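You operate a simulated robot arm through the tools that you are given. There is no shell and no other tool.

Carry out the task below with a simulated robot arm. There is one attempt and no reset: what you move stays moved.

TASK
Dry the fresh core from the iron block on the drying plate at 150 C.
Fine: wait till it has turned pale, switch the plate off and leave the core on it. Set down upright: core.

Only the result counts: the job must be done as asked and must still hold three seconds after the hand-in. Knocking over, shifting, dropping, spilling or breaking anything else fails it.

THE ROBOT
A 7-joint arm with a two-finger parallel gripper, fixed in place. Base frame: the origin is on the floor under the middle of its stand, x ahead of it, y to its left, z up. Readings come in m, rad, newtons and seconds.
With the tool pointing down near the work surface it reaches from about 0.52 to 0.96 m from the base axis. Its first joint turns from -2.897 to 2.897 rad. Payload 3.91 kg.
The tool frame sits at the grasp point between the pads (the TCP): z along the fingers, y along the line on which they close. The tips reach 0.03 m beyond it. The gripper opens to 0.11 m. The fingers are 0.02 m wide and 0.01 m thick; the gripper's body (0.048 by 0.112 m) begins 0.055 m behind the TCP.
Orientation is that of the tool frame in the base frame, as a unit quaternion [x, y, z, w]. With the fingers straight down and closing along the base's y, the tool's x points along the base's -x, its y along +y and its z along -z.

THE INTERFACE
- The arm moves only by the tool step_arm. Its argument "moves" is a list of rows, each an object of numbers (a shift or turn left out is 0, a gripper value left out holds the last): "gripper": the gripper command, from -1 (fully open) to 1 (shut), values between in proportion; "dx", "dy", "dz": the shift along the tool's x, y, z in units of 400 mm (1.0 is 400 mm); "rx", "ry", "rz": the turn, a rotation vector about the tool's x, y, z in units of 60 degrees (1.0 is 60 degrees). In form: [{"gripper": .., "dx": .., "dy": .., "dz": .., "rx": .., "ry": .., "rz": ..}, ...]. A call has 1 to 20 rows; each row is the pose to reach, as a shift and turn from the pose commanded when the call began, along the tool's axes at that moment. A call with a number of a shift or a turn outside -1 to 1 is refused whole. A row lasts 0.2 s, in which the tool goes at most 0.05 m and 0.15 rad; a call with a longer step from one row to the next is refused whole, and so is a gripper value outside its range. A pose out of reach is approached as far as the arm can. The call stops where the force on the tool passes 40 N (or 10 N more than at its start, if that is more) or the arm is blocked; 0.2 s more then pass. The fingers move at their own pace (about 0.072 m/s each) and stop on an object; they squeeze with about 21 N. The grip force told is the motor's: it shows also when the fingers shut on nothing. Time passes only in rows, and 0.2 s behind the last, so rows that repeat a pose let the fingers close. The reply holds the time, the measured pose of the TCP, the force on the tool along the base axes, the opening and the grip force, in the units named above and with some noise, with the torque about the TCP (base axes, N m) and any sound that the robot's microphone picked up.
- Cameras (640 x 400 px; columns grow to the right, rows downward): "scene" is fixed at [0.2212, 0.4987, 1.4242]; the picture's right is [-0.30, 0.95, 0.00], its down [0.87, 0.28, -0.40] and it looks along [-0.38, -0.12, -0.92] (base axes); focal length 214 px, centre (320, 200). "wrist" rides on the gripper at [0.072, 0.017, -0.103] in the tool frame; the picture's right is [-0.23, 0.97, 0.00], its down [-0.76, -0.18, -0.62] and it looks along [-0.61, -0.14, 0.78] (tool axes); focal length 222 px, centre (320, 200). There is no depth. A picture from a camera that has moved, and an enlarged one, comes with that camera's place and axes in the base frame and with its lens.
- camera(camera): a new picture of that camera. It takes no simulated time.
- lift_body(by): slides the trunk up (or, below 0, down) by that many m; the arm rides with it, the base frame stays. It gives what a move gives, with no picture.
- enlarge(camera, box): a new picture of the part [left, top, right, bottom] of that camera's present view, enlarged. It takes no simulated time.
- finish_job(): hands the job in; it is judged then, once.

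Places have to be worked out from the pictures, the camera data and where the tool is seen. Open the gripper and draw the arm clear of the work before you hand the job in, unless the task says otherwise.

The tools are called as name(argument=value, ...) on one line, values as JSON. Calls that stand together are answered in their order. step_arm: Moves the arm, as the interface text tells. Its arguments: {"type":"object","properties":{"moves":{"type":"array","items":{"type":"object","properties":{"gripper":{"type":"number"},"dx":{"type":"number"},"dy":{"type":"number"},"dz":{"type":"number"},"rx":{"type":"number"},"ry":{"type":"number"},"rz":{"type":"number"}}}}},"required":["moves"]} The other tools are called the same way: lift_body (by) moves the trunk up or down; camera (camera) takes a picture; enlarge (camera, box) takes an enlarged picture of a part of a camera's view; finish_job () hands the job in.

At the start:

```text
t: 0.0
eef_pos: [0.0809, 0.3995, 1.165]
tool_rot: [0.0, 1.0, -0.001, 0.0]
force: [0.2, 0.0, 0.2]
moment: [-0.03, -0.01, 0.0]
gripper_width: 0.1098
grip_force: 0.0
trunk travel left (down, up): [-0.625, 0.057]
```

scene: 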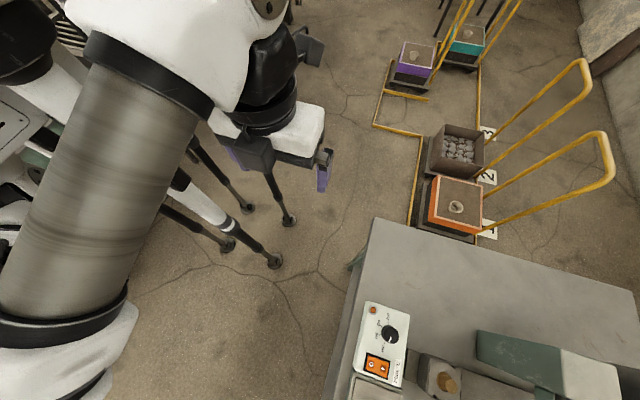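
wrist: 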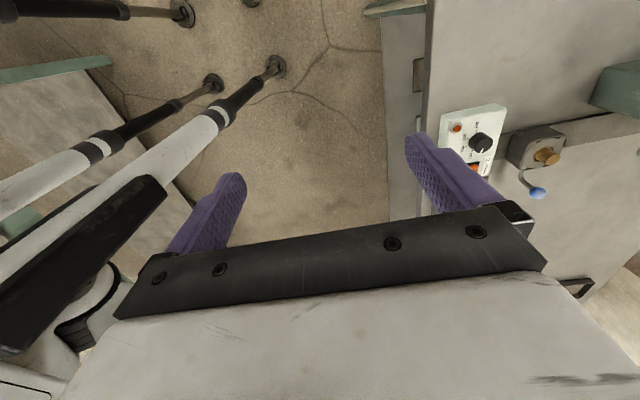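

I begin with close-up views of the bench and the control box to find the iron block, the core and the drying plate.

enlarge(camera="scene", box=[320, 200, 640, 400])

enlarge(camera="wrist", box=[400, 80, 640, 230])

enlarge(camera="scene", box=[340, 0, 640, 240])

```text
2.00 times, centred on (480, 300) of scene
camera zoom: at [0.2212, 0.4987, 1.4242], right [-0.3, 0.95, 0.0], down [0.87, 0.28, -0.4], along [-0.38, -0.12, -0.92], focal length 429 px, centre (0, 0)
```

zoom: 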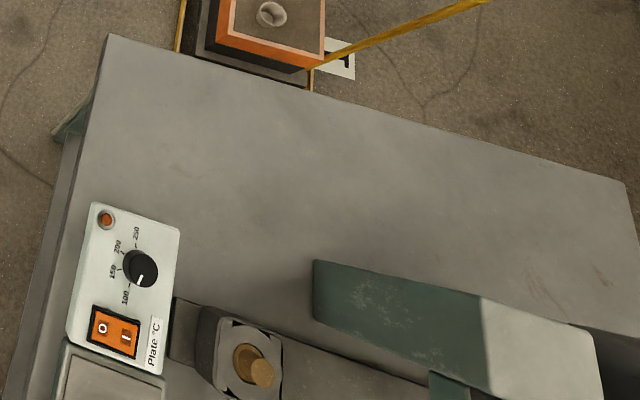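

```text
2.67 times, centred on (520, 155) of wrist
camera zoom: at [0.01, 0.4164, 1.2687], right [0.23, 0.97, 0.0], down [0.76, -0.18, 0.62], along [0.61, -0.14, -0.78], focal length 592 px, centre (-213, 320)
```

zoom: 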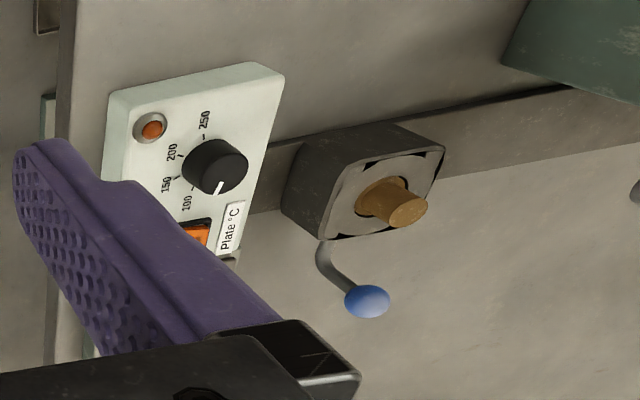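

```text
1.67 times, centred on (490, 120) of scene
camera zoom: at [0.2212, 0.4987, 1.4242], right [-0.3, 0.95, 0.0], down [0.87, 0.28, -0.4], along [-0.38, -0.12, -0.92], focal length 358 px, centre (37, 333)
```

zoom: 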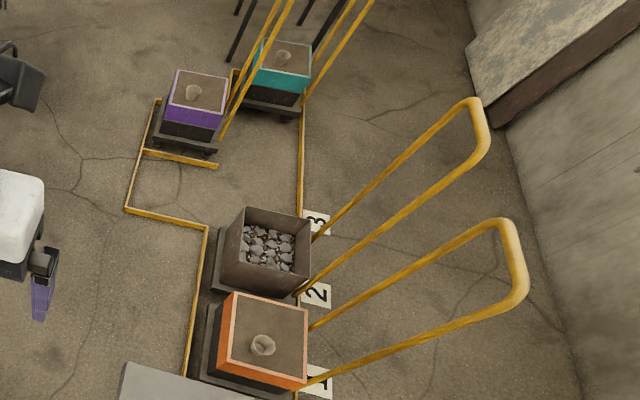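

The panel knob triangulates to about [0.25, 0.67, 0.87] and the core stands upright out of the iron block near [0.30, 0.78, 0.90]. The drying plate isn't visible yet, so I move the tool over toward the bench (staying high) to look with the wrist camera.

step_arm(moves=[{"gripper": -1, "dx": 0, "dy": 0.12, "dz": 0}, {"dx": 0, "dy": 0.24, "dz": 0}, {"dx": 0, "dy": 0.36, "dz": 0}, {"dx": 0, "dy": 0.48, "dz": 0}])

camera(camera="wrist")

camera(camera="scene")

```text
t: 1.0
eef_pos: [0.0824, 0.5918, 1.165]
tool_rot: [0.0, 1.0, 0.0, 0.0]
force: [-0.1, -0.4, -0.4]
moment: [-0.02, -0.01, 0.02]
gripper_width: 0.1101
grip_force: 0.1
trunk travel left (down, up): [-0.625, 0.057]
```

```text
taken
camera wrist: at [0.0103, 0.6086, 1.2679], right [0.23, 0.97, 0.0], down [0.76, -0.18, 0.62], along [0.61, -0.14, -0.78], focal length 222 px, centre (320, 200)
```

wrist: 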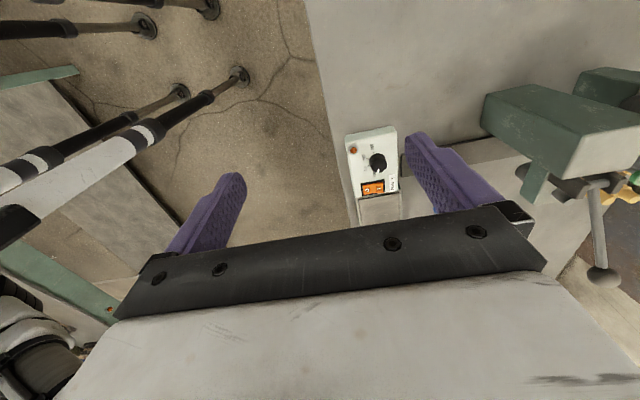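

```text
taken
```

scene: 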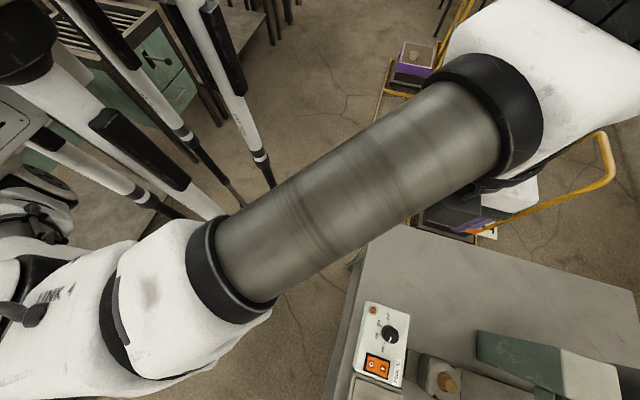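

The plate next to the panel is hidden behind the gripper. I pull back toward the robot and turn the tool 90° so the wrist camera looks outward (+y) across the bench.

step_arm(moves=[{"gripper": -1, "dx": -0.05, "dy": -0.032, "dz": -0.008, "rz": -0.1364}, {"dx": -0.1, "dy": -0.064, "dz": -0.016, "rz": -0.2727}, {"dx": -0.15, "dy": -0.096, "dz": -0.024, "rz": -0.4091}, {"dx": -0.2, "dy": -0.128, "dz": -0.032, "rz": -0.5455}, {"dx": -0.25, "dy": -0.16, "dz": -0.04, "rz": -0.6818}, {"dx": -0.3, "dy": -0.192, "dz": -0.048, "rz": -0.8182}, {"dx": -0.35, "dy": -0.224, "dz": -0.056, "rz": -0.9545}, {"dx": -0.4, "dy": -0.256, "dz": -0.064, "rz": -1.0}, {"dx": -0.45, "dy": -0.288, "dz": -0.072, "rz": -1.0}, {"dx": -0.5, "dy": -0.32, "dz": -0.08, "rz": -1.0}, {"dx": -0.55, "dy": -0.35, "dz": -0.0875, "rz": -1.0}])

camera(camera="wrist")

camera(camera="scene")

```text
t: 3.4
eef_pos: [0.3026, 0.4506, 1.2003]
tool_rot: [-0.5, 0.866, 0.0, -0.001]
force: [-0.7, 0.4, -0.8]
moment: [0.0, 0.02, 0.01]
gripper_width: 0.1098
grip_force: 0.0
trunk travel left (down, up): [-0.625, 0.057]
```

```text
taken
camera wrist: at [0.2524, 0.3967, 1.3033], right [-0.73, 0.68, 0.0], down [0.54, 0.57, 0.62], along [0.43, 0.45, -0.78], focal length 222 px, centre (320, 200)
```

wrist: 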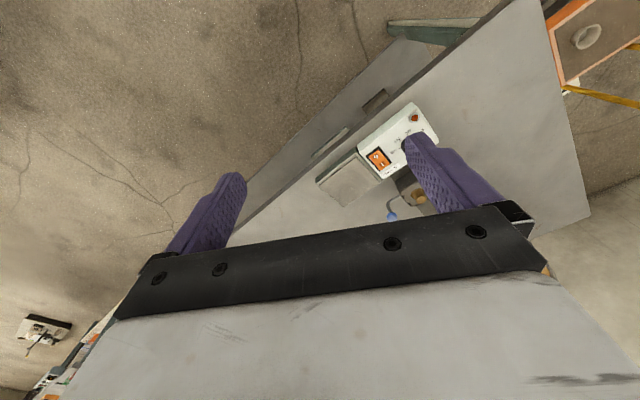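

```text
taken
```

scene: 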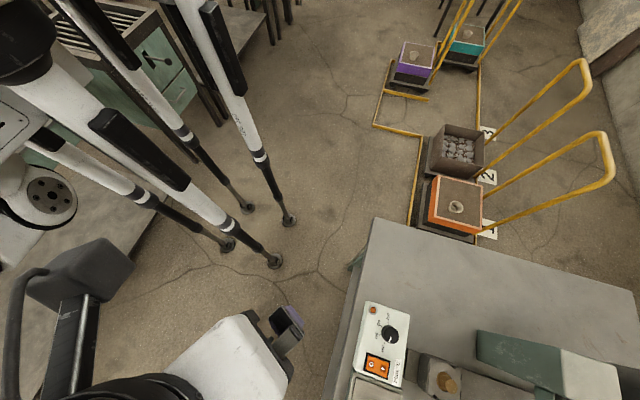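

Now the plate, switch panel and block are visible between the fingers. I enlarge that part.

enlarge(camera="wrist", box=[290, 80, 530, 230])

```text
2.67 times, centred on (410, 155) of wrist
camera zoom: at [0.2524, 0.3967, 1.3033], right [-0.73, 0.68, 0.0], down [0.54, 0.57, 0.62], along [0.43, 0.45, -0.78], focal length 592 px, centre (80, 320)
```

zoom: 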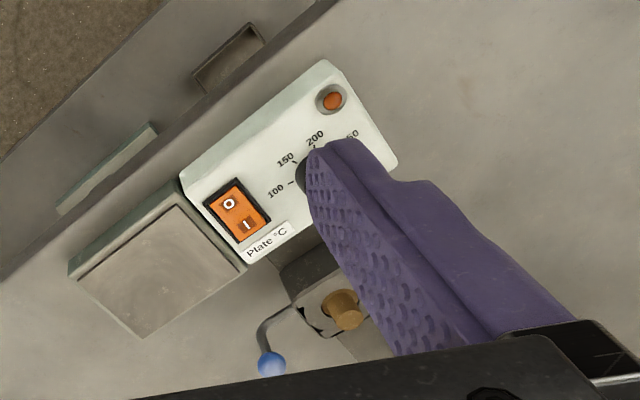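

The square plate sits right beside the switch panel, and the lever with the blue ball is on the iron block. I finish the turn to 90° and shift so the finger no longer hides the knob and block.

step_arm(moves=[{"gripper": -1, "dx": -0.002, "dy": -0.042, "dz": 0.03, "rz": -0.125}, {"dx": -0.005, "dy": -0.084, "dz": 0.06, "rz": -0.25}, {"dx": -0.008, "dy": -0.126, "dz": 0.09, "rz": -0.375}, {"dx": -0.01, "dy": -0.168, "dz": 0.125, "rz": -0.5}])

camera(camera="wrist")

enlarge(camera="wrist", box=[240, 40, 480, 190])

```text
t: 4.4
eef_pos: [0.3621, 0.4208, 1.1502]
tool_rot: [0.708, -0.706, 0.0, 0.0]
force: [0.3, 0.1, -0.4]
moment: [-0.01, -0.01, -0.02]
gripper_width: 0.1098
grip_force: 0.0
trunk travel left (down, up): [-0.625, 0.057]
```

```text
taken
camera wrist: at [0.3469, 0.3485, 1.2533], right [-0.97, 0.23, 0.0], down [0.18, 0.76, 0.62], along [0.14, 0.61, -0.78], focal length 222 px, centre (320, 200)
```

wrist: 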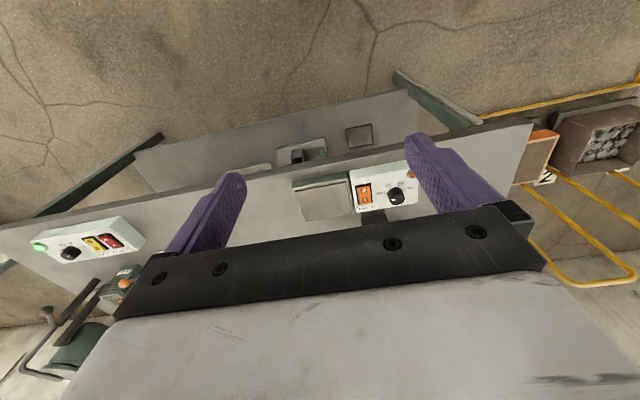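

```text
2.67 times, centred on (360, 115) of wrist
camera zoom: at [0.3469, 0.3485, 1.2533], right [-0.97, 0.23, 0.0], down [0.18, 0.76, 0.62], along [0.14, 0.61, -0.78], focal length 592 px, centre (213, 427)
```

zoom: 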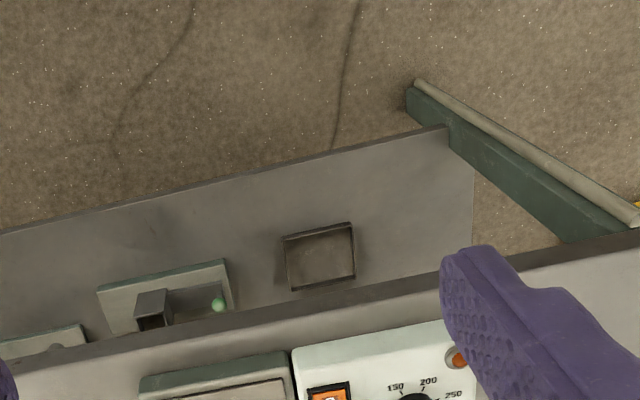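

The view shows the plate and panel, plus a second unrelated panel further along at larger x. I zoom on both.

enlarge(camera="wrist", box=[270, 140, 430, 240])

enlarge(camera="wrist", box=[0, 200, 200, 325])

```text
4.00 times, centred on (350, 190) of wrist
camera zoom: at [0.3469, 0.3485, 1.2533], right [-0.97, 0.23, 0.0], down [0.18, 0.76, 0.62], along [0.14, 0.61, -0.78], focal length 888 px, centre (200, 240)
```

zoom: 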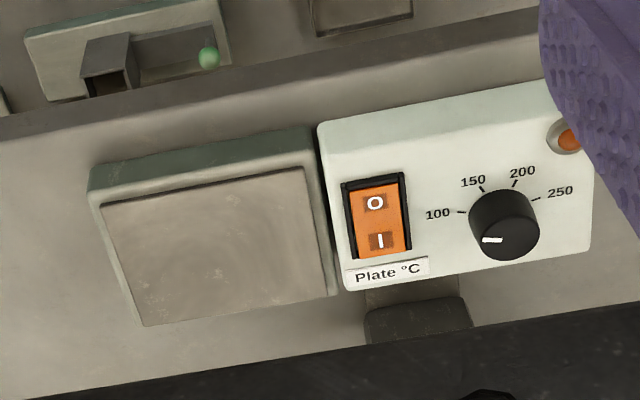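

```text
3.20 times, centred on (100, 262) of wrist
camera zoom: at [0.3469, 0.3485, 1.2533], right [-0.97, 0.23, 0.0], down [0.18, 0.76, 0.62], along [0.14, 0.61, -0.78], focal length 711 px, centre (1024, 0)
```

zoom: 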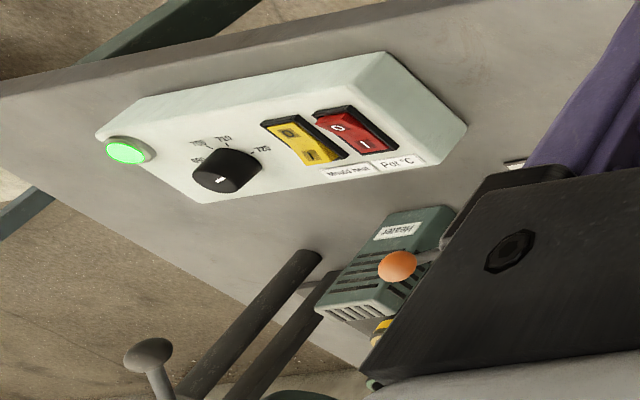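

The plate panel reads: rocker O/I, knob currently below 100, scale 100-150-200-250; plate top roughly at x 0.35–0.47, y 0.63–0.73, z≈0.845. Next I move above the iron block to inspect the core and its lever closely.

step_arm(moves=[{"gripper": -1, "dx": -0.1, "dy": 0.02, "dz": 0.01}, {"dx": -0.2, "dy": 0.045, "dz": 0.03}, {"dx": -0.3, "dy": 0.07, "dz": 0.05}, {"dx": -0.4, "dy": 0.09, "dz": 0.07}, {"dx": -0.5, "dy": 0.11, "dz": 0.09}, {"dx": -0.6, "dy": 0.13, "dz": 0.1}, {"dx": -0.7, "dy": 0.15, "dz": 0.11}, {"dx": -0.8, "dy": 0.17, "dz": 0.12}, {"dx": -0.825, "dy": 0.175, "dz": 0.125}])

camera(camera="wrist")

enlarge(camera="wrist", box=[200, 40, 440, 190])

camera(camera="scene")

```text
t: 6.4
eef_pos: [0.2911, 0.6931, 1.0972]
tool_rot: [-0.706, 0.709, 0.001, 0.0]
force: [-0.2, -0.6, 0.0]
moment: [-0.01, 0.01, -0.01]
gripper_width: 0.1101
grip_force: 0.1
out of reach, approached as far as the arm can: row 7, 8, 9
trunk travel left (down, up): [-0.625, 0.057]
```

```text
taken
camera wrist: at [0.2732, 0.62, 1.2007], right [-0.97, 0.23, 0.0], down [0.18, 0.76, 0.62], along [0.14, 0.61, -0.78], focal length 222 px, centre (320, 200)
```

wrist: 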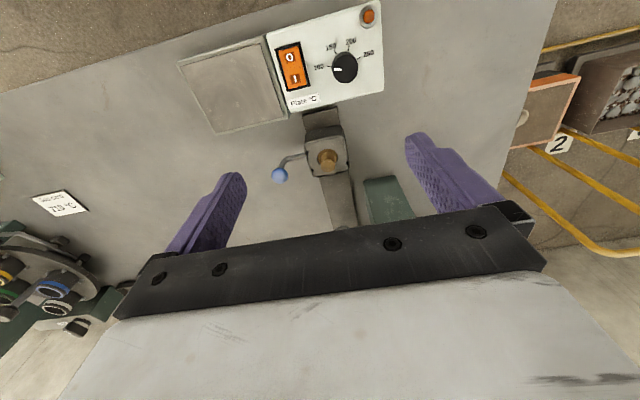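

```text
2.67 times, centred on (320, 115) of wrist
camera zoom: at [0.2732, 0.62, 1.2007], right [-0.97, 0.23, 0.0], down [0.18, 0.76, 0.62], along [0.14, 0.61, -0.78], focal length 592 px, centre (320, 427)
```

zoom: 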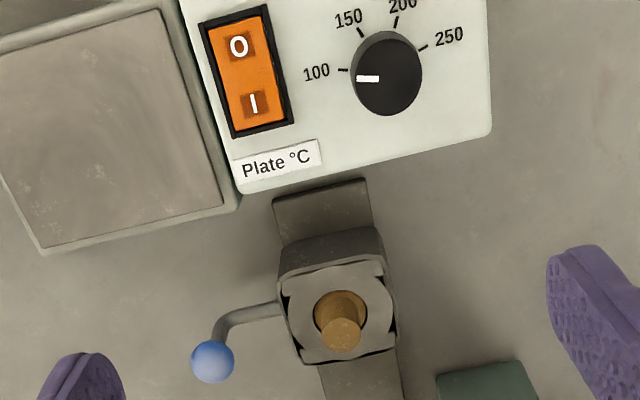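

```text
taken
```

scene: 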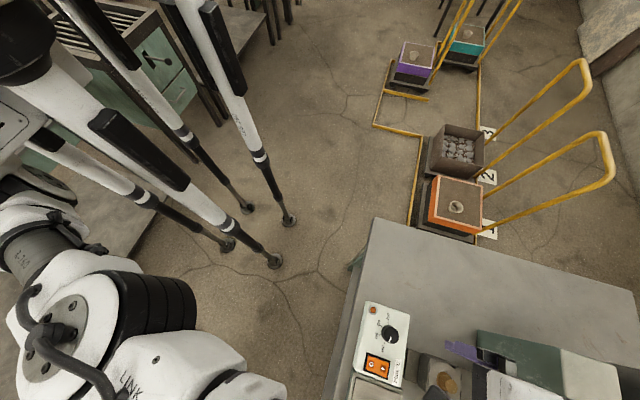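

The arm stopped at y≈0.69 at this height, but the view is good: a core in a bored block with a blue-ball lever on its +x side. I enlarge the block further and the panel too.

enlarge(camera="wrist", box=[260, 95, 380, 185])

enlarge(camera="wrist", box=[260, 0, 400, 110])

enlarge(camera="scene", box=[340, 290, 500, 400])

enlarge(camera="wrist", box=[0, 180, 160, 330])

```text
4.44 times, centred on (320, 140) of wrist
camera zoom: at [0.2732, 0.62, 1.2007], right [-0.97, 0.23, 0.0], down [0.18, 0.76, 0.62], along [0.14, 0.61, -0.78], focal length 987 px, centre (320, 467)
```

zoom: 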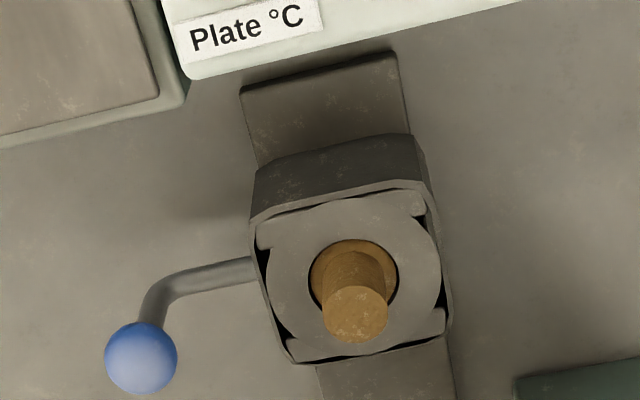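

```text
3.64 times, centred on (330, 55) of wrist
camera zoom: at [0.2732, 0.62, 1.2007], right [-0.97, 0.23, 0.0], down [0.18, 0.76, 0.62], along [0.14, 0.61, -0.78], focal length 808 px, centre (284, 727)
```

zoom: 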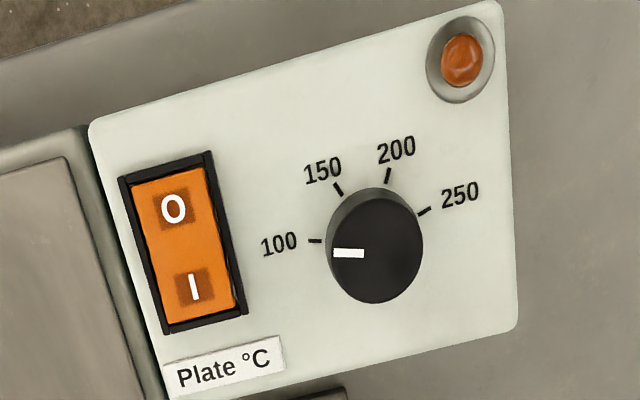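

```text
3.64 times, centred on (420, 345) of scene
camera zoom: at [0.2212, 0.4987, 1.4242], right [-0.3, 0.95, 0.0], down [0.87, 0.28, -0.4], along [-0.38, -0.12, -0.92], focal length 780 px, centre (-44, -327)
```

zoom: 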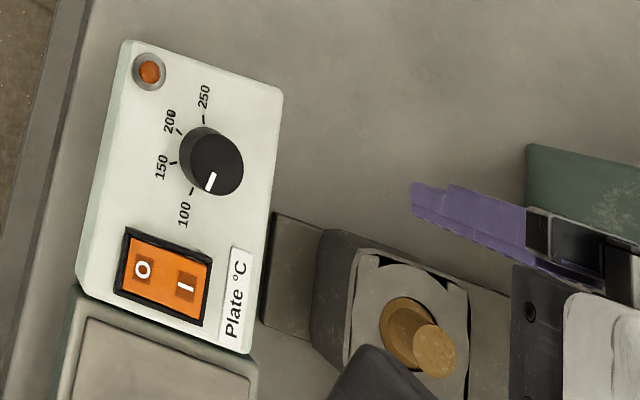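

```text
2.67 times, centred on (80, 255) of wrist
camera zoom: at [0.2732, 0.62, 1.2007], right [-0.97, 0.23, 0.0], down [0.18, 0.76, 0.62], along [0.14, 0.61, -0.78], focal length 592 px, centre (960, 53)
```

zoom: 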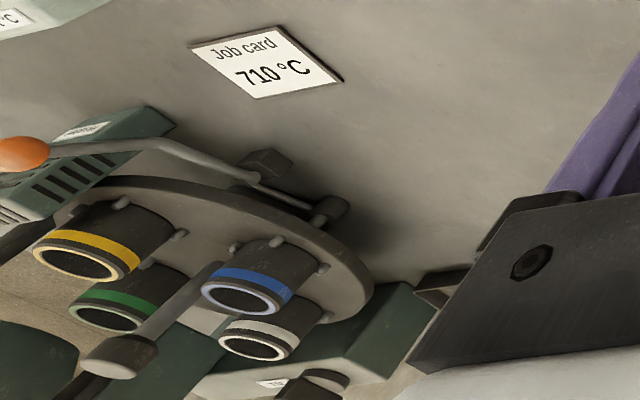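

The knob sits at about [0.252, 0.672], diameter ≈33 mm, pointing at ~100; O is at about [0.318, 0.646], I at [0.318, 0.671], panel top ≈0.86. Core shaft (≈22 mm dia.) centre ≈[0.299, 0.785], top ≈0.911, block top ≈0.886. I test the reach by lowering to about z=0.98.

step_arm(moves=[{"gripper": -1, "dz": 0.1}, {"dz": 0.2}, {"dz": 0.3}, {"dz": 0.3}])

camera(camera="wrist")

camera(camera="scene")

```text
t: 7.4
eef_pos: [0.2897, 0.6915, 0.9789]
tool_rot: [0.707, -0.707, 0.0, 0.0]
force: [-0.5, -0.1, 0.4]
moment: [0.02, -0.01, 0.0]
gripper_width: 0.11
grip_force: 0.1
trunk travel left (down, up): [-0.625, 0.057]
```

```text
taken
camera wrist: at [0.2722, 0.6196, 1.0812], right [-0.97, 0.23, 0.0], down [0.18, 0.76, 0.62], along [0.14, 0.61, -0.78], focal length 222 px, centre (320, 200)
```

wrist: 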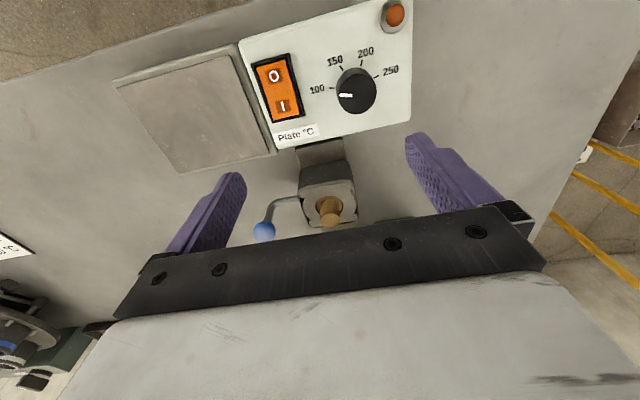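

```text
taken
```

scene: 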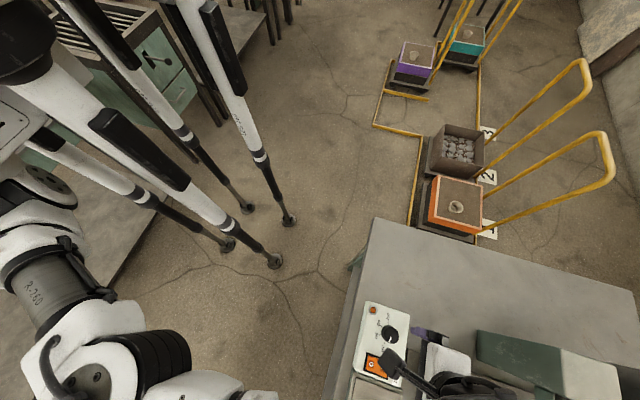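

The commanded pose tracks the reached one, good. I test outward reach toward the core at this height (tips at 0.95, above the core top at 0.911).

step_arm(moves=[{"gripper": -1, "dx": -0.1}, {"dx": -0.2}, {"dx": -0.2}])

enlarge(camera="wrist", box=[200, 40, 440, 190])

```text
t: 8.2
eef_pos: [0.2737, 0.7172, 0.9816]
tool_rot: [-0.706, 0.708, 0.0, 0.0]
force: [-0.3, 0.6, -1.0]
moment: [0.01, 0.03, 0.01]
gripper_width: 0.11
grip_force: 0.0
out of reach, approached as far as the arm can: row 1, 2, 3
trunk travel left (down, up): [-0.625, 0.057]
```

```text
2.67 times, centred on (320, 115) of wrist
camera zoom: at [0.2572, 0.6441, 1.0848], right [-0.97, 0.23, 0.0], down [0.18, 0.76, 0.62], along [0.14, 0.61, -0.78], focal length 592 px, centre (320, 427)
```

zoom: 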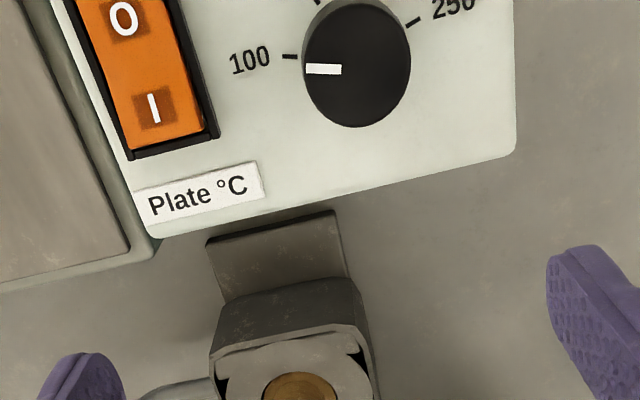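

Reach stops at r≈0.77 here, so the trunk height probably matters. I back off and up over the free area before trying a lower trunk.

step_arm(moves=[{"gripper": -1, "dz": -0.1}, {"dz": -0.2}, {"dz": -0.3, "dx": 0.05}, {"dz": -0.4, "dx": 0.1}, {"dz": -0.5, "dx": 0.15}, {"dz": -0.5, "dx": 0.25}, {"dz": -0.5, "dx": 0.25}])

camera(camera="scene")

```text
t: 9.8
eef_pos: [0.272, 0.6162, 1.1818]
tool_rot: [0.707, -0.707, 0.0, 0.0]
force: [0.2, 0.8, 0.2]
moment: [0.03, 0.0, 0.0]
gripper_width: 0.1102
grip_force: 0.1
out of reach, approached as far as the arm can: row 1, 2
trunk travel left (down, up): [-0.625, 0.057]
```

```text
taken
```

scene: 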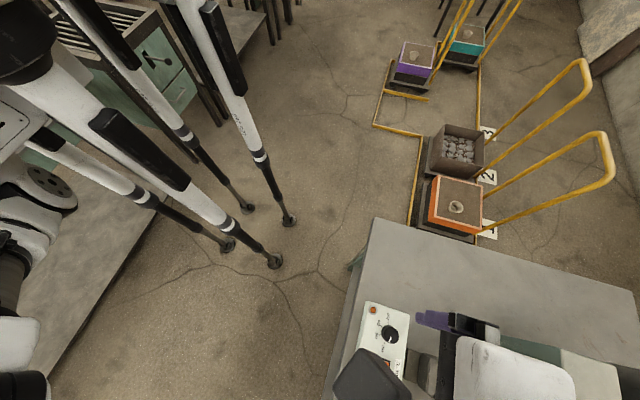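

The forearm comes from the +x side, so the tool yaw I chose likely pushed the last joint near its limit. I turn the tool back to its starting yaw and test the reach again.

step_arm(moves=[{"gripper": -1, "rz": 0.14}, {"rz": 0.28}, {"rz": 0.42}, {"rz": 0.56}, {"rz": 0.7}, {"rz": 0.84}, {"rz": 0.98}])

step_arm(moves=[{"gripper": -1, "rz": 0.13}, {"rz": 0.26}, {"rz": 0.39}, {"rz": 0.52}])

camera(camera="wrist")

camera(camera="scene")

```text
t: 11.4
eef_pos: [0.2721, 0.6157, 1.1808]
tool_rot: [-0.268, 0.963, 0.0, 0.0]
force: [0.9, 0.6, 0.0]
moment: [0.03, 0.02, -0.05]
gripper_width: 0.1102
grip_force: 0.1
trunk travel left (down, up): [-0.625, 0.057]
```

```text
t: 12.4
eef_pos: [0.2723, 0.6163, 1.1815]
tool_rot: [0.001, 1.0, -0.001, 0.0]
force: [-0.3, -0.1, -0.7]
moment: [0.02, 0.02, 0.02]
gripper_width: 0.11
grip_force: 0.1
trunk travel left (down, up): [-0.625, 0.057]
```

```text
taken
camera wrist: at [0.2006, 0.6336, 1.2844], right [0.23, 0.97, 0.0], down [0.76, -0.18, 0.62], along [0.61, -0.14, -0.78], focal length 222 px, centre (320, 200)
```

wrist: 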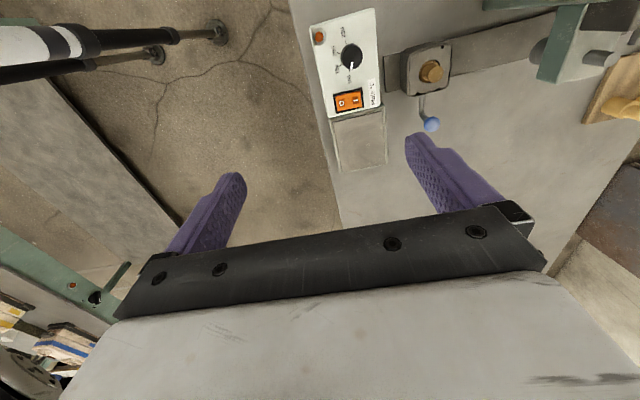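

```text
taken
```

scene: 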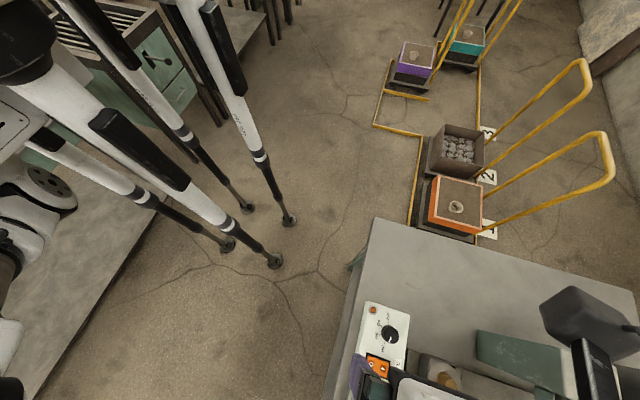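

Now a clear oblique view of block, lever and the clamp/vise further out. I zoom in on these.

enlarge(camera="wrist", box=[370, 20, 490, 140])

enlarge(camera="wrist", box=[300, 0, 460, 180])

enlarge(camera="wrist", box=[460, 0, 640, 140])

```text
3.33 times, centred on (430, 80) of wrist
camera zoom: at [0.2006, 0.6336, 1.2844], right [0.23, 0.97, 0.0], down [0.76, -0.18, 0.62], along [0.61, -0.14, -0.78], focal length 740 px, centre (-47, 600)
```

zoom: 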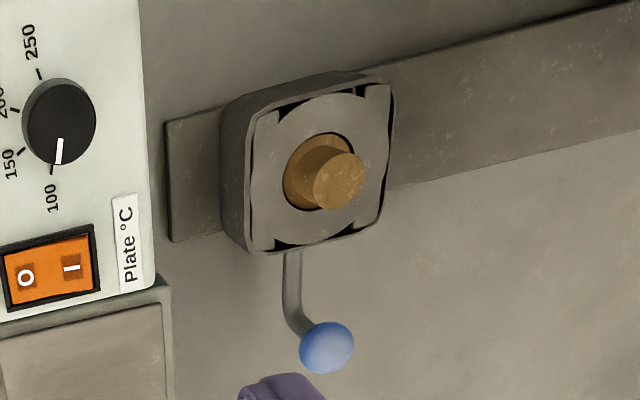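

```text
2.22 times, centred on (380, 90) of wrist
camera zoom: at [0.2006, 0.6336, 1.2844], right [0.23, 0.97, 0.0], down [0.76, -0.18, 0.62], along [0.61, -0.14, -0.78], focal length 494 px, centre (187, 444)
```

zoom: 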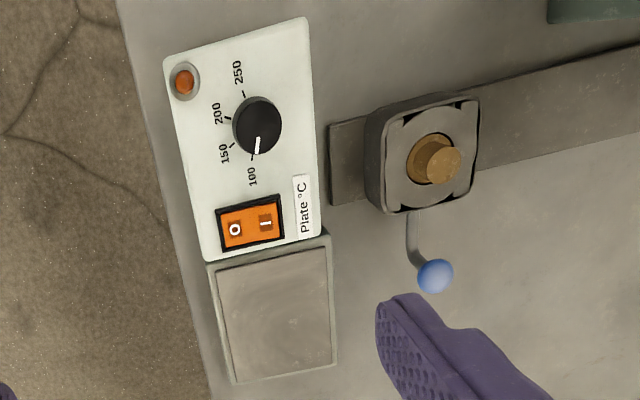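

```text
2.86 times, centred on (550, 70) of wrist
camera zoom: at [0.2006, 0.6336, 1.2844], right [0.23, 0.97, 0.0], down [0.76, -0.18, 0.62], along [0.61, -0.14, -0.78], focal length 635 px, centre (-337, 571)
```

zoom: 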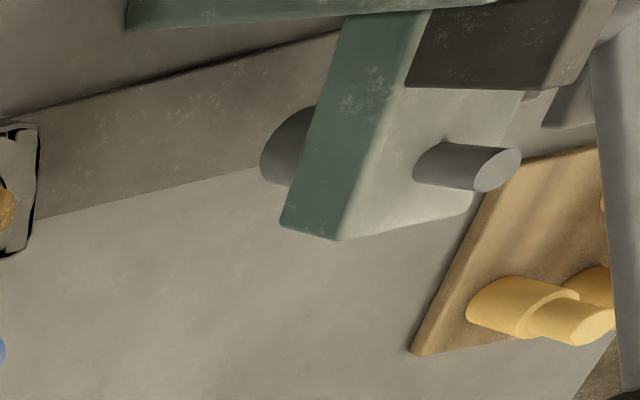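

The dried-looking pale cores on the wooden board show the shape: a wide base with a thinner shaft on top. The clamp machine begins at y≈0.88–0.90, leaving room. I go to a hover over the core at z≈1.02.

step_arm(moves=[{"gripper": -0.2, "dx": -0.015, "dy": 0.1, "dz": 0.05}, {"dx": -0.03, "dy": 0.2, "dz": 0.12}, {"dx": -0.045, "dy": 0.3, "dz": 0.2}, {"dx": -0.065, "dy": 0.4, "dz": 0.28}, {"dx": -0.065, "dy": 0.4225, "dz": 0.36}, {"dx": -0.065, "dy": 0.4225, "dz": 0.4}])

camera(camera="wrist")

camera(camera="scene")

```text
refused: row 3 steps farther than a row can; nothing moved
```

```text
taken
camera wrist: at [0.2006, 0.6336, 1.2844], right [0.23, 0.97, 0.0], down [0.76, -0.18, 0.62], along [0.61, -0.14, -0.78], focal length 222 px, centre (320, 200)
```

wrist: 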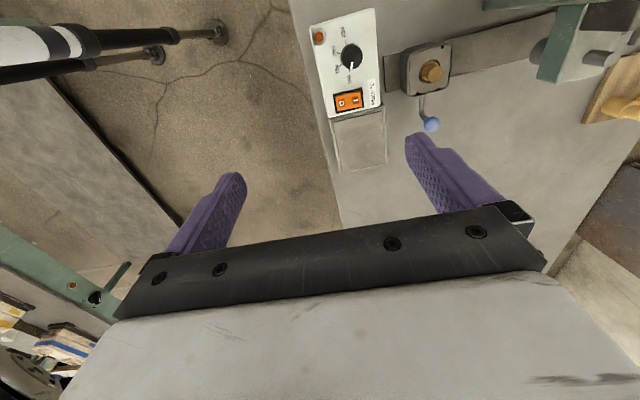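

```text
taken
```

scene: 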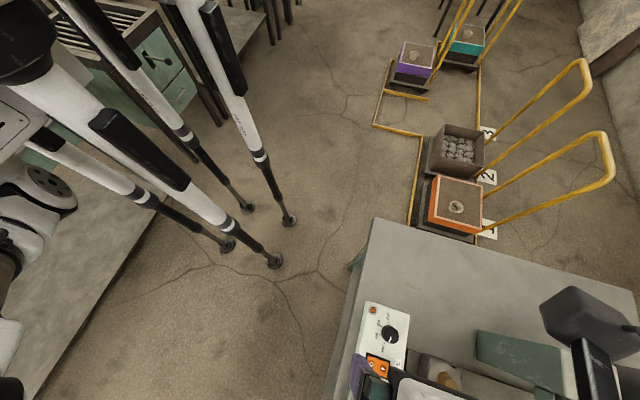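

The call was refused for one overly long step (nothing moved). I repeat with smaller increments.

step_arm(moves=[{"gripper": -0.2, "dx": -0.01, "dy": 0.08, "dz": 0.06}, {"dx": -0.02, "dy": 0.16, "dz": 0.12}, {"dx": -0.035, "dy": 0.24, "dz": 0.18}, {"dx": -0.05, "dy": 0.32, "dz": 0.24}, {"dx": -0.065, "dy": 0.4, "dz": 0.3}, {"dx": -0.065, "dy": 0.4225, "dz": 0.36}, {"dx": -0.065, "dy": 0.4225, "dz": 0.4}])

camera(camera="wrist")

camera(camera="scene")

```text
t: 14.0
eef_pos: [0.2907, 0.7052, 1.0572]
tool_rot: [0.001, 1.0, 0.001, 0.0]
force: [0.5, -0.1, -0.3]
moment: [-0.02, -0.03, 0.03]
gripper_width: 0.066
grip_force: 0.1
out of reach, approached as far as the arm can: row 3, 4, 5, 6, 7
trunk travel left (down, up): [-0.625, 0.057]
```

```text
taken
camera wrist: at [0.2195, 0.7219, 1.1609], right [0.23, 0.97, 0.0], down [0.76, -0.18, 0.62], along [0.61, -0.14, -0.78], focal length 222 px, centre (320, 200)
```

wrist: 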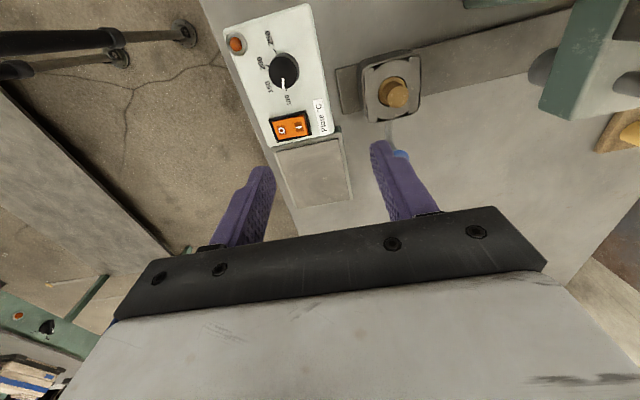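

```text
taken
```

scene: 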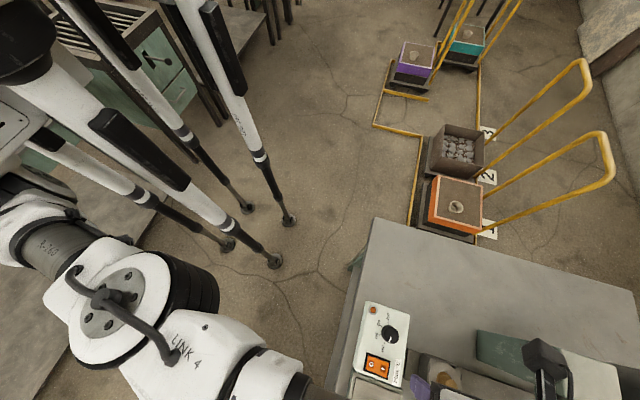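

Reach is still capped near r≈0.765 whatever the yaw, so it is an arm-posture/trunk-height matter. I raise the tool well clear and pull in, then lower the trunk a little to see if reach improves.

step_arm(moves=[{"gripper": -0.2, "dy": -0.05, "dz": -0.1}, {"dy": -0.1, "dz": -0.2}, {"dy": -0.15, "dz": -0.3}, {"dy": -0.2, "dz": -0.4}, {"dy": -0.25, "dz": -0.48}, {"dy": -0.3, "dz": -0.5}])

lift_body(by=-0.15)

camera(camera="scene")

```text
t: 15.4
eef_pos: [0.2918, 0.5866, 1.2569]
tool_rot: [0.001, 1.0, 0.0, 0.0]
force: [-0.2, -0.1, -0.3]
moment: [0.02, 0.0, 0.02]
gripper_width: 0.0661
grip_force: 0.1
trunk travel left (down, up): [-0.625, 0.057]
```

```text
t: 17.1
eef_pos: [0.2915, 0.5862, 1.1068]
tool_rot: [-0.001, 1.0, 0.0, -0.001]
force: [-1.1, 0.8, -0.9]
moment: [-0.02, -0.01, 0.0]
gripper_width: 0.0659
grip_force: 0.1
trunk travel left (down, up): [-0.475, 0.207]
```

```text
taken
```

scene: 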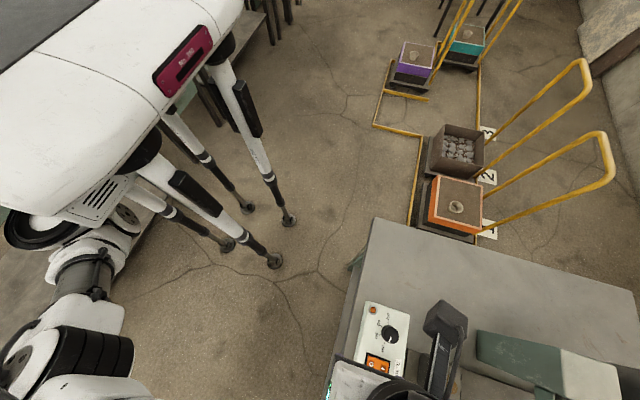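

With the trunk 0.15 m lower I can see the robot body; the arm hangs from its front. I retry reaching over the core at z≈1.0.

step_arm(moves=[{"gripper": -0.2, "dx": -0.005, "dy": 0.09, "dz": 0.05}, {"dx": -0.01, "dy": 0.18, "dz": 0.1}, {"dx": -0.016, "dy": 0.27, "dz": 0.15}, {"dx": -0.016, "dy": 0.36, "dz": 0.2}, {"dx": -0.016, "dy": 0.45, "dz": 0.25}, {"dx": -0.016, "dy": 0.4975, "dz": 0.27}])

camera(camera="wrist")

camera(camera="scene")

```text
t: 18.6
eef_pos: [0.2949, 0.6797, 0.9964]
tool_rot: [0.0, 1.0, 0.001, -0.001]
force: [0.1, 0.4, 0.5]
moment: [-0.02, 0.0, -0.01]
gripper_width: 0.066
grip_force: 0.0
out of reach, approached as far as the arm can: row 2, 3, 4, 5, 6
trunk travel left (down, up): [-0.475, 0.207]
```

```text
taken
camera wrist: at [0.2227, 0.6967, 1.1003], right [0.23, 0.97, 0.0], down [0.76, -0.18, 0.62], along [0.61, -0.14, -0.78], focal length 222 px, centre (320, 200)
```

wrist: 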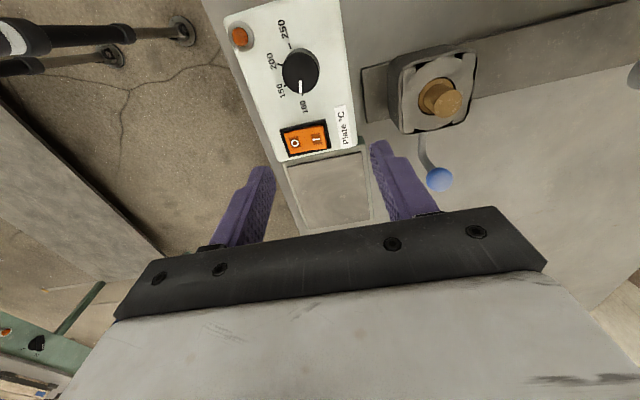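

```text
taken
```

scene: 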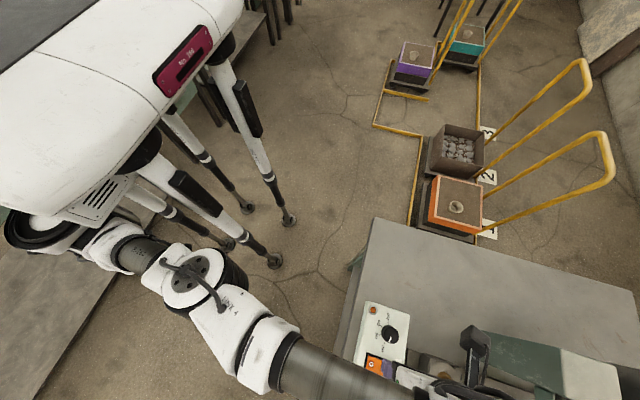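

Lowering the trunk made it worse, so tool-down reach in +y is about 0.72. I'll restore the trunk height; the knob (y≈0.67) is reachable straight down, and for the core (y≈0.785) I will tilt the tool outward with the fingers closing along base x.

lift_body(by=0.15)

camera(camera="wrist")

enlarge(camera="wrist", box=[180, 0, 420, 150])

```text
t: 20.3
eef_pos: [0.2957, 0.6788, 1.1461]
tool_rot: [0.0, 1.0, 0.0, 0.0]
force: [0.8, 0.7, -0.2]
moment: [-0.06, 0.02, 0.0]
gripper_width: 0.0659
grip_force: 0.1
trunk travel left (down, up): [-0.625, 0.057]
```

```text
taken
camera wrist: at [0.2228, 0.6967, 1.2504], right [0.23, 0.97, 0.0], down [0.76, -0.18, 0.62], along [0.61, -0.14, -0.78], focal length 222 px, centre (320, 200)
```

wrist: 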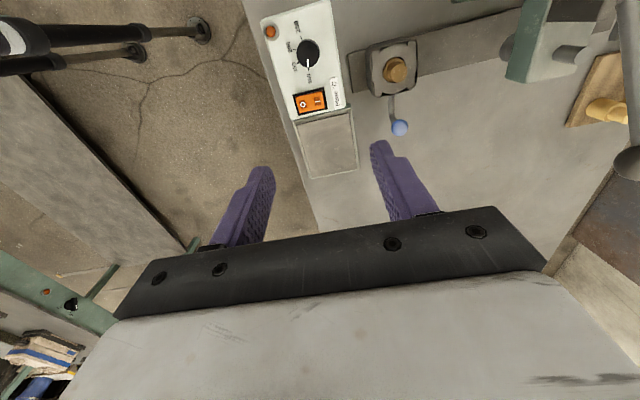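

```text
2.67 times, centred on (300, 75) of wrist
camera zoom: at [0.2228, 0.6967, 1.2504], right [0.23, 0.97, 0.0], down [0.76, -0.18, 0.62], along [0.61, -0.14, -0.78], focal length 592 px, centre (373, 533)
```

zoom: 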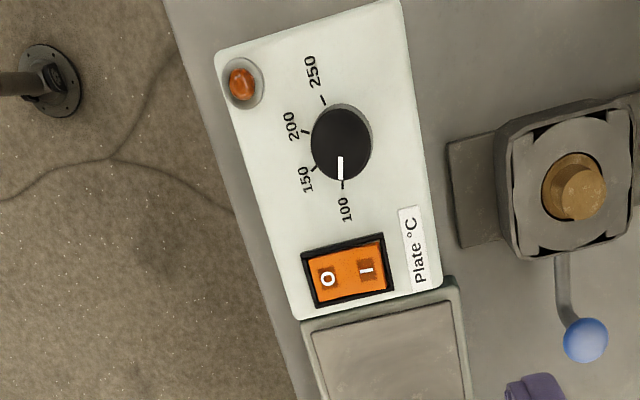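

Trunk is back. Knob centre refined to ≈[0.2525, 0.6725], panel top ≈0.862. I rotate the tool by −51° (so the later +51° turn ends at the known-good yaw) and hover above the knob.

step_arm(moves=[{"gripper": -0.1, "dx": 0.015, "dy": -0.002, "dz": 0.06, "rz": -0.1214}, {"dx": 0.03, "dy": -0.004, "dz": 0.13, "rz": -0.2428}, {"dx": 0.045, "dy": -0.006, "dz": 0.2, "rz": -0.3642}, {"dx": 0.06, "dy": -0.008, "dz": 0.27, "rz": -0.4856}, {"dx": 0.075, "dy": -0.012, "dz": 0.34, "rz": -0.607}, {"dx": 0.09, "dy": -0.014, "dz": 0.4, "rz": -0.7284}, {"dx": 0.1075, "dy": -0.016, "dz": 0.465, "rz": -0.85}, {"dx": 0.1075, "dy": -0.016, "dz": 0.465, "rz": -0.85}])

camera(camera="wrist")

camera(camera="scene")

```text
t: 22.1
eef_pos: [0.2552, 0.7179, 0.9711]
tool_rot: [-0.419, 0.908, 0.001, 0.001]
force: [0.4, 0.1, -0.1]
moment: [-0.01, -0.02, 0.02]
gripper_width: 0.0605
grip_force: 0.0
out of reach, approached as far as the arm can: row 1, 2, 3, 4, 5, 6, 7, 8
trunk travel left (down, up): [-0.625, 0.057]
```

```text
taken
camera wrist: at [0.1952, 0.674, 1.0753], right [-0.59, 0.8, 0.0], down [0.63, 0.47, 0.62], along [0.5, 0.37, -0.78], focal length 222 px, centre (320, 200)
```

wrist: 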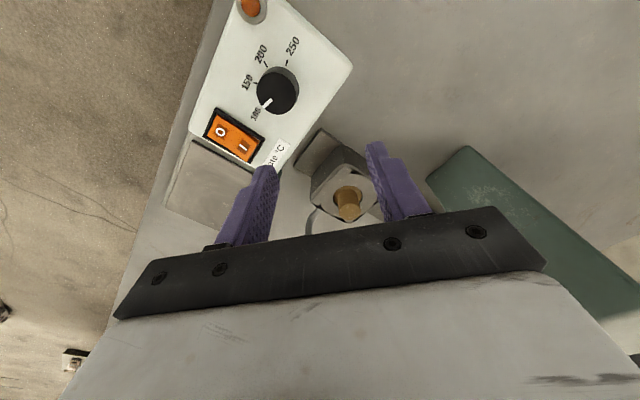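

```text
taken
```

scene: 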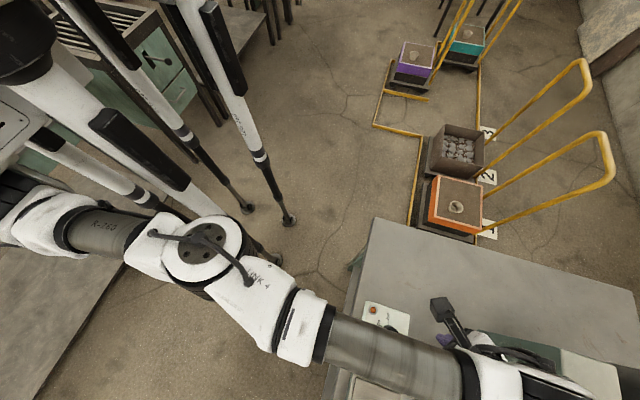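

The reach-limited command from before the lift carried over, so the tool ended at y≈0.718 rather than above the knob. I correct toward [0.2525, 0.6725, 0.95] with a small move and check.

step_arm(moves=[{"gripper": -0.1, "dx": 0.045, "dy": -0.034, "dz": 0.025}, {"dx": 0.0907, "dy": -0.0686, "dz": 0.05}, {"dx": 0.0907, "dy": -0.0686, "dz": 0.05}])

camera(camera="wrist")

```text
t: 22.9
eef_pos: [0.2543, 0.7191, 0.9587]
tool_rot: [-0.43, 0.903, 0.0, -0.001]
force: [-0.9, 0.4, -0.2]
moment: [0.0, -0.04, -0.01]
gripper_width: 0.0604
grip_force: 0.1
out of reach, approached as far as the arm can: row 1, 2, 3
trunk travel left (down, up): [-0.625, 0.057]
```

```text
taken
camera wrist: at [0.1962, 0.6736, 1.063], right [-0.61, 0.79, 0.0], down [0.62, 0.48, 0.62], along [0.49, 0.38, -0.78], focal length 222 px, centre (320, 200)
```

wrist: 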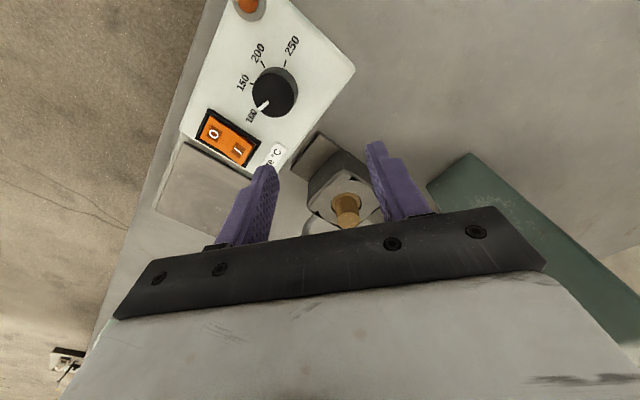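

Ambiguous whether the command is unclipped or the arm is stuck; I command a further 0.06 m back toward the robot to find out, keeping the height.

step_arm(moves=[{"gripper": -0.1, "dx": 0.058, "dy": -0.047, "dz": 0.0}, {"dx": 0.1165, "dy": -0.0944, "dz": 0.0}, {"dx": 0.1165, "dy": -0.0944, "dz": 0.0}])

camera(camera="wrist")

```text
t: 23.7
eef_pos: [0.2537, 0.7191, 0.9608]
tool_rot: [-0.43, 0.903, 0.0, 0.0]
force: [0.5, 0.5, 0.3]
moment: [-0.02, 0.02, -0.04]
gripper_width: 0.0605
grip_force: 0.1
out of reach, approached as far as the arm can: row 1, 2, 3
trunk travel left (down, up): [-0.625, 0.057]
```

```text
taken
camera wrist: at [0.1962, 0.6736, 1.0633], right [-0.61, 0.79, 0.0], down [0.62, 0.48, 0.62], along [0.49, 0.38, -0.78], focal length 222 px, centre (320, 200)
```

wrist: 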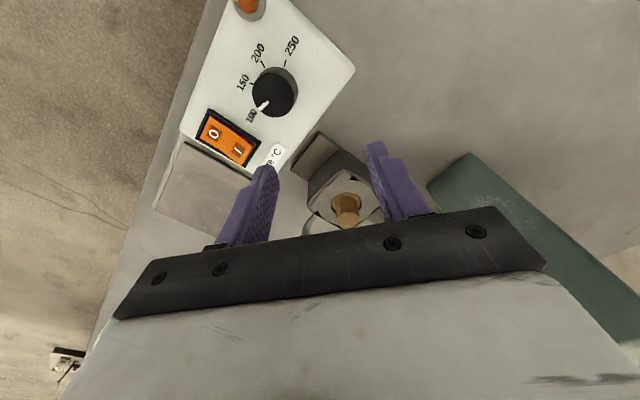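

The arm is stuck in a fully stretched (singular) posture. Earlier, going up freed it, so I raise the tool to break the stretch.

step_arm(moves=[{"gripper": -0.1, "dz": -0.1}, {"dz": -0.2}, {"dz": -0.3}, {"dz": -0.4}, {"dz": -0.4}])

camera(camera="wrist")

camera(camera="scene")

```text
t: 24.9
eef_pos: [0.2531, 0.6915, 1.1125]
tool_rot: [-0.431, 0.902, 0.001, -0.001]
force: [-0.2, -0.8, 0.3]
moment: [-0.01, 0.04, 0.0]
gripper_width: 0.0602
grip_force: 0.1
out of reach, approached as far as the arm can: row 2, 3, 4, 5
trunk travel left (down, up): [-0.625, 0.057]
```

```text
taken
camera wrist: at [0.195, 0.6465, 1.2157], right [-0.61, 0.79, 0.0], down [0.62, 0.48, 0.62], along [0.49, 0.38, -0.78], focal length 222 px, centre (320, 200)
```

wrist: 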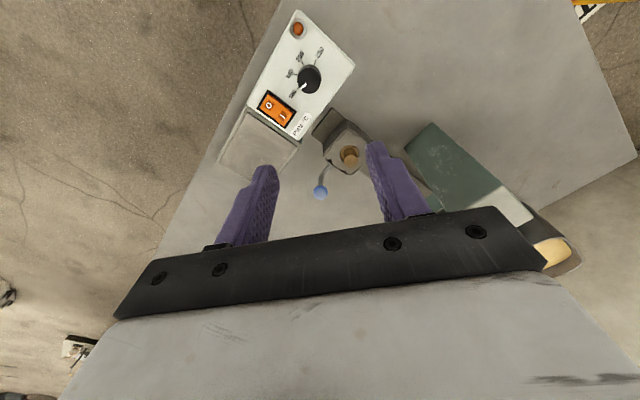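

```text
taken
```

scene: 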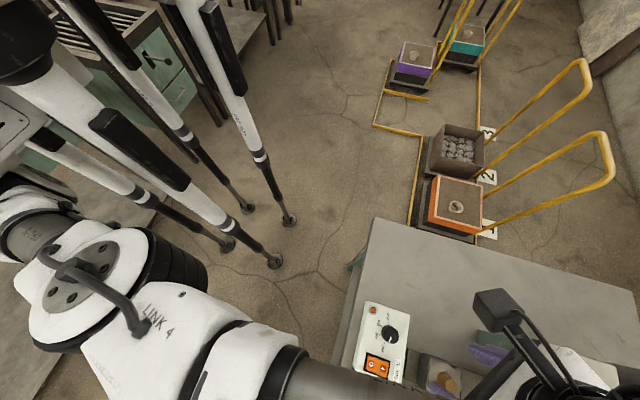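

It follows the boundary. I now move inward and up together, the combination that freed it previously.

step_arm(moves=[{"gripper": -0.1, "dx": 0.03885, "dy": -0.03145, "dz": -0.075}, {"dx": 0.0777, "dy": -0.0629, "dz": -0.15}, {"dx": 0.136, "dy": -0.11, "dz": -0.2}, {"dx": 0.194, "dy": -0.157, "dz": -0.2}, {"dx": 0.233, "dy": -0.189, "dz": -0.15}, {"dx": 0.233, "dy": -0.189, "dz": -0.15}])

camera(camera="scene")

```text
t: 26.3
eef_pos: [0.2531, 0.5726, 1.1717]
tool_rot: [-0.43, 0.903, 0.0, 0.0]
force: [0.2, -0.7, 0.5]
moment: [-0.01, 0.0, 0.02]
gripper_width: 0.0606
grip_force: 0.1
trunk travel left (down, up): [-0.625, 0.057]
```

```text
taken
```

scene: 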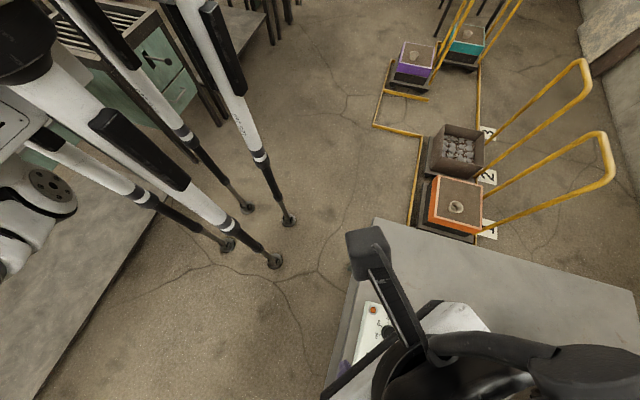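

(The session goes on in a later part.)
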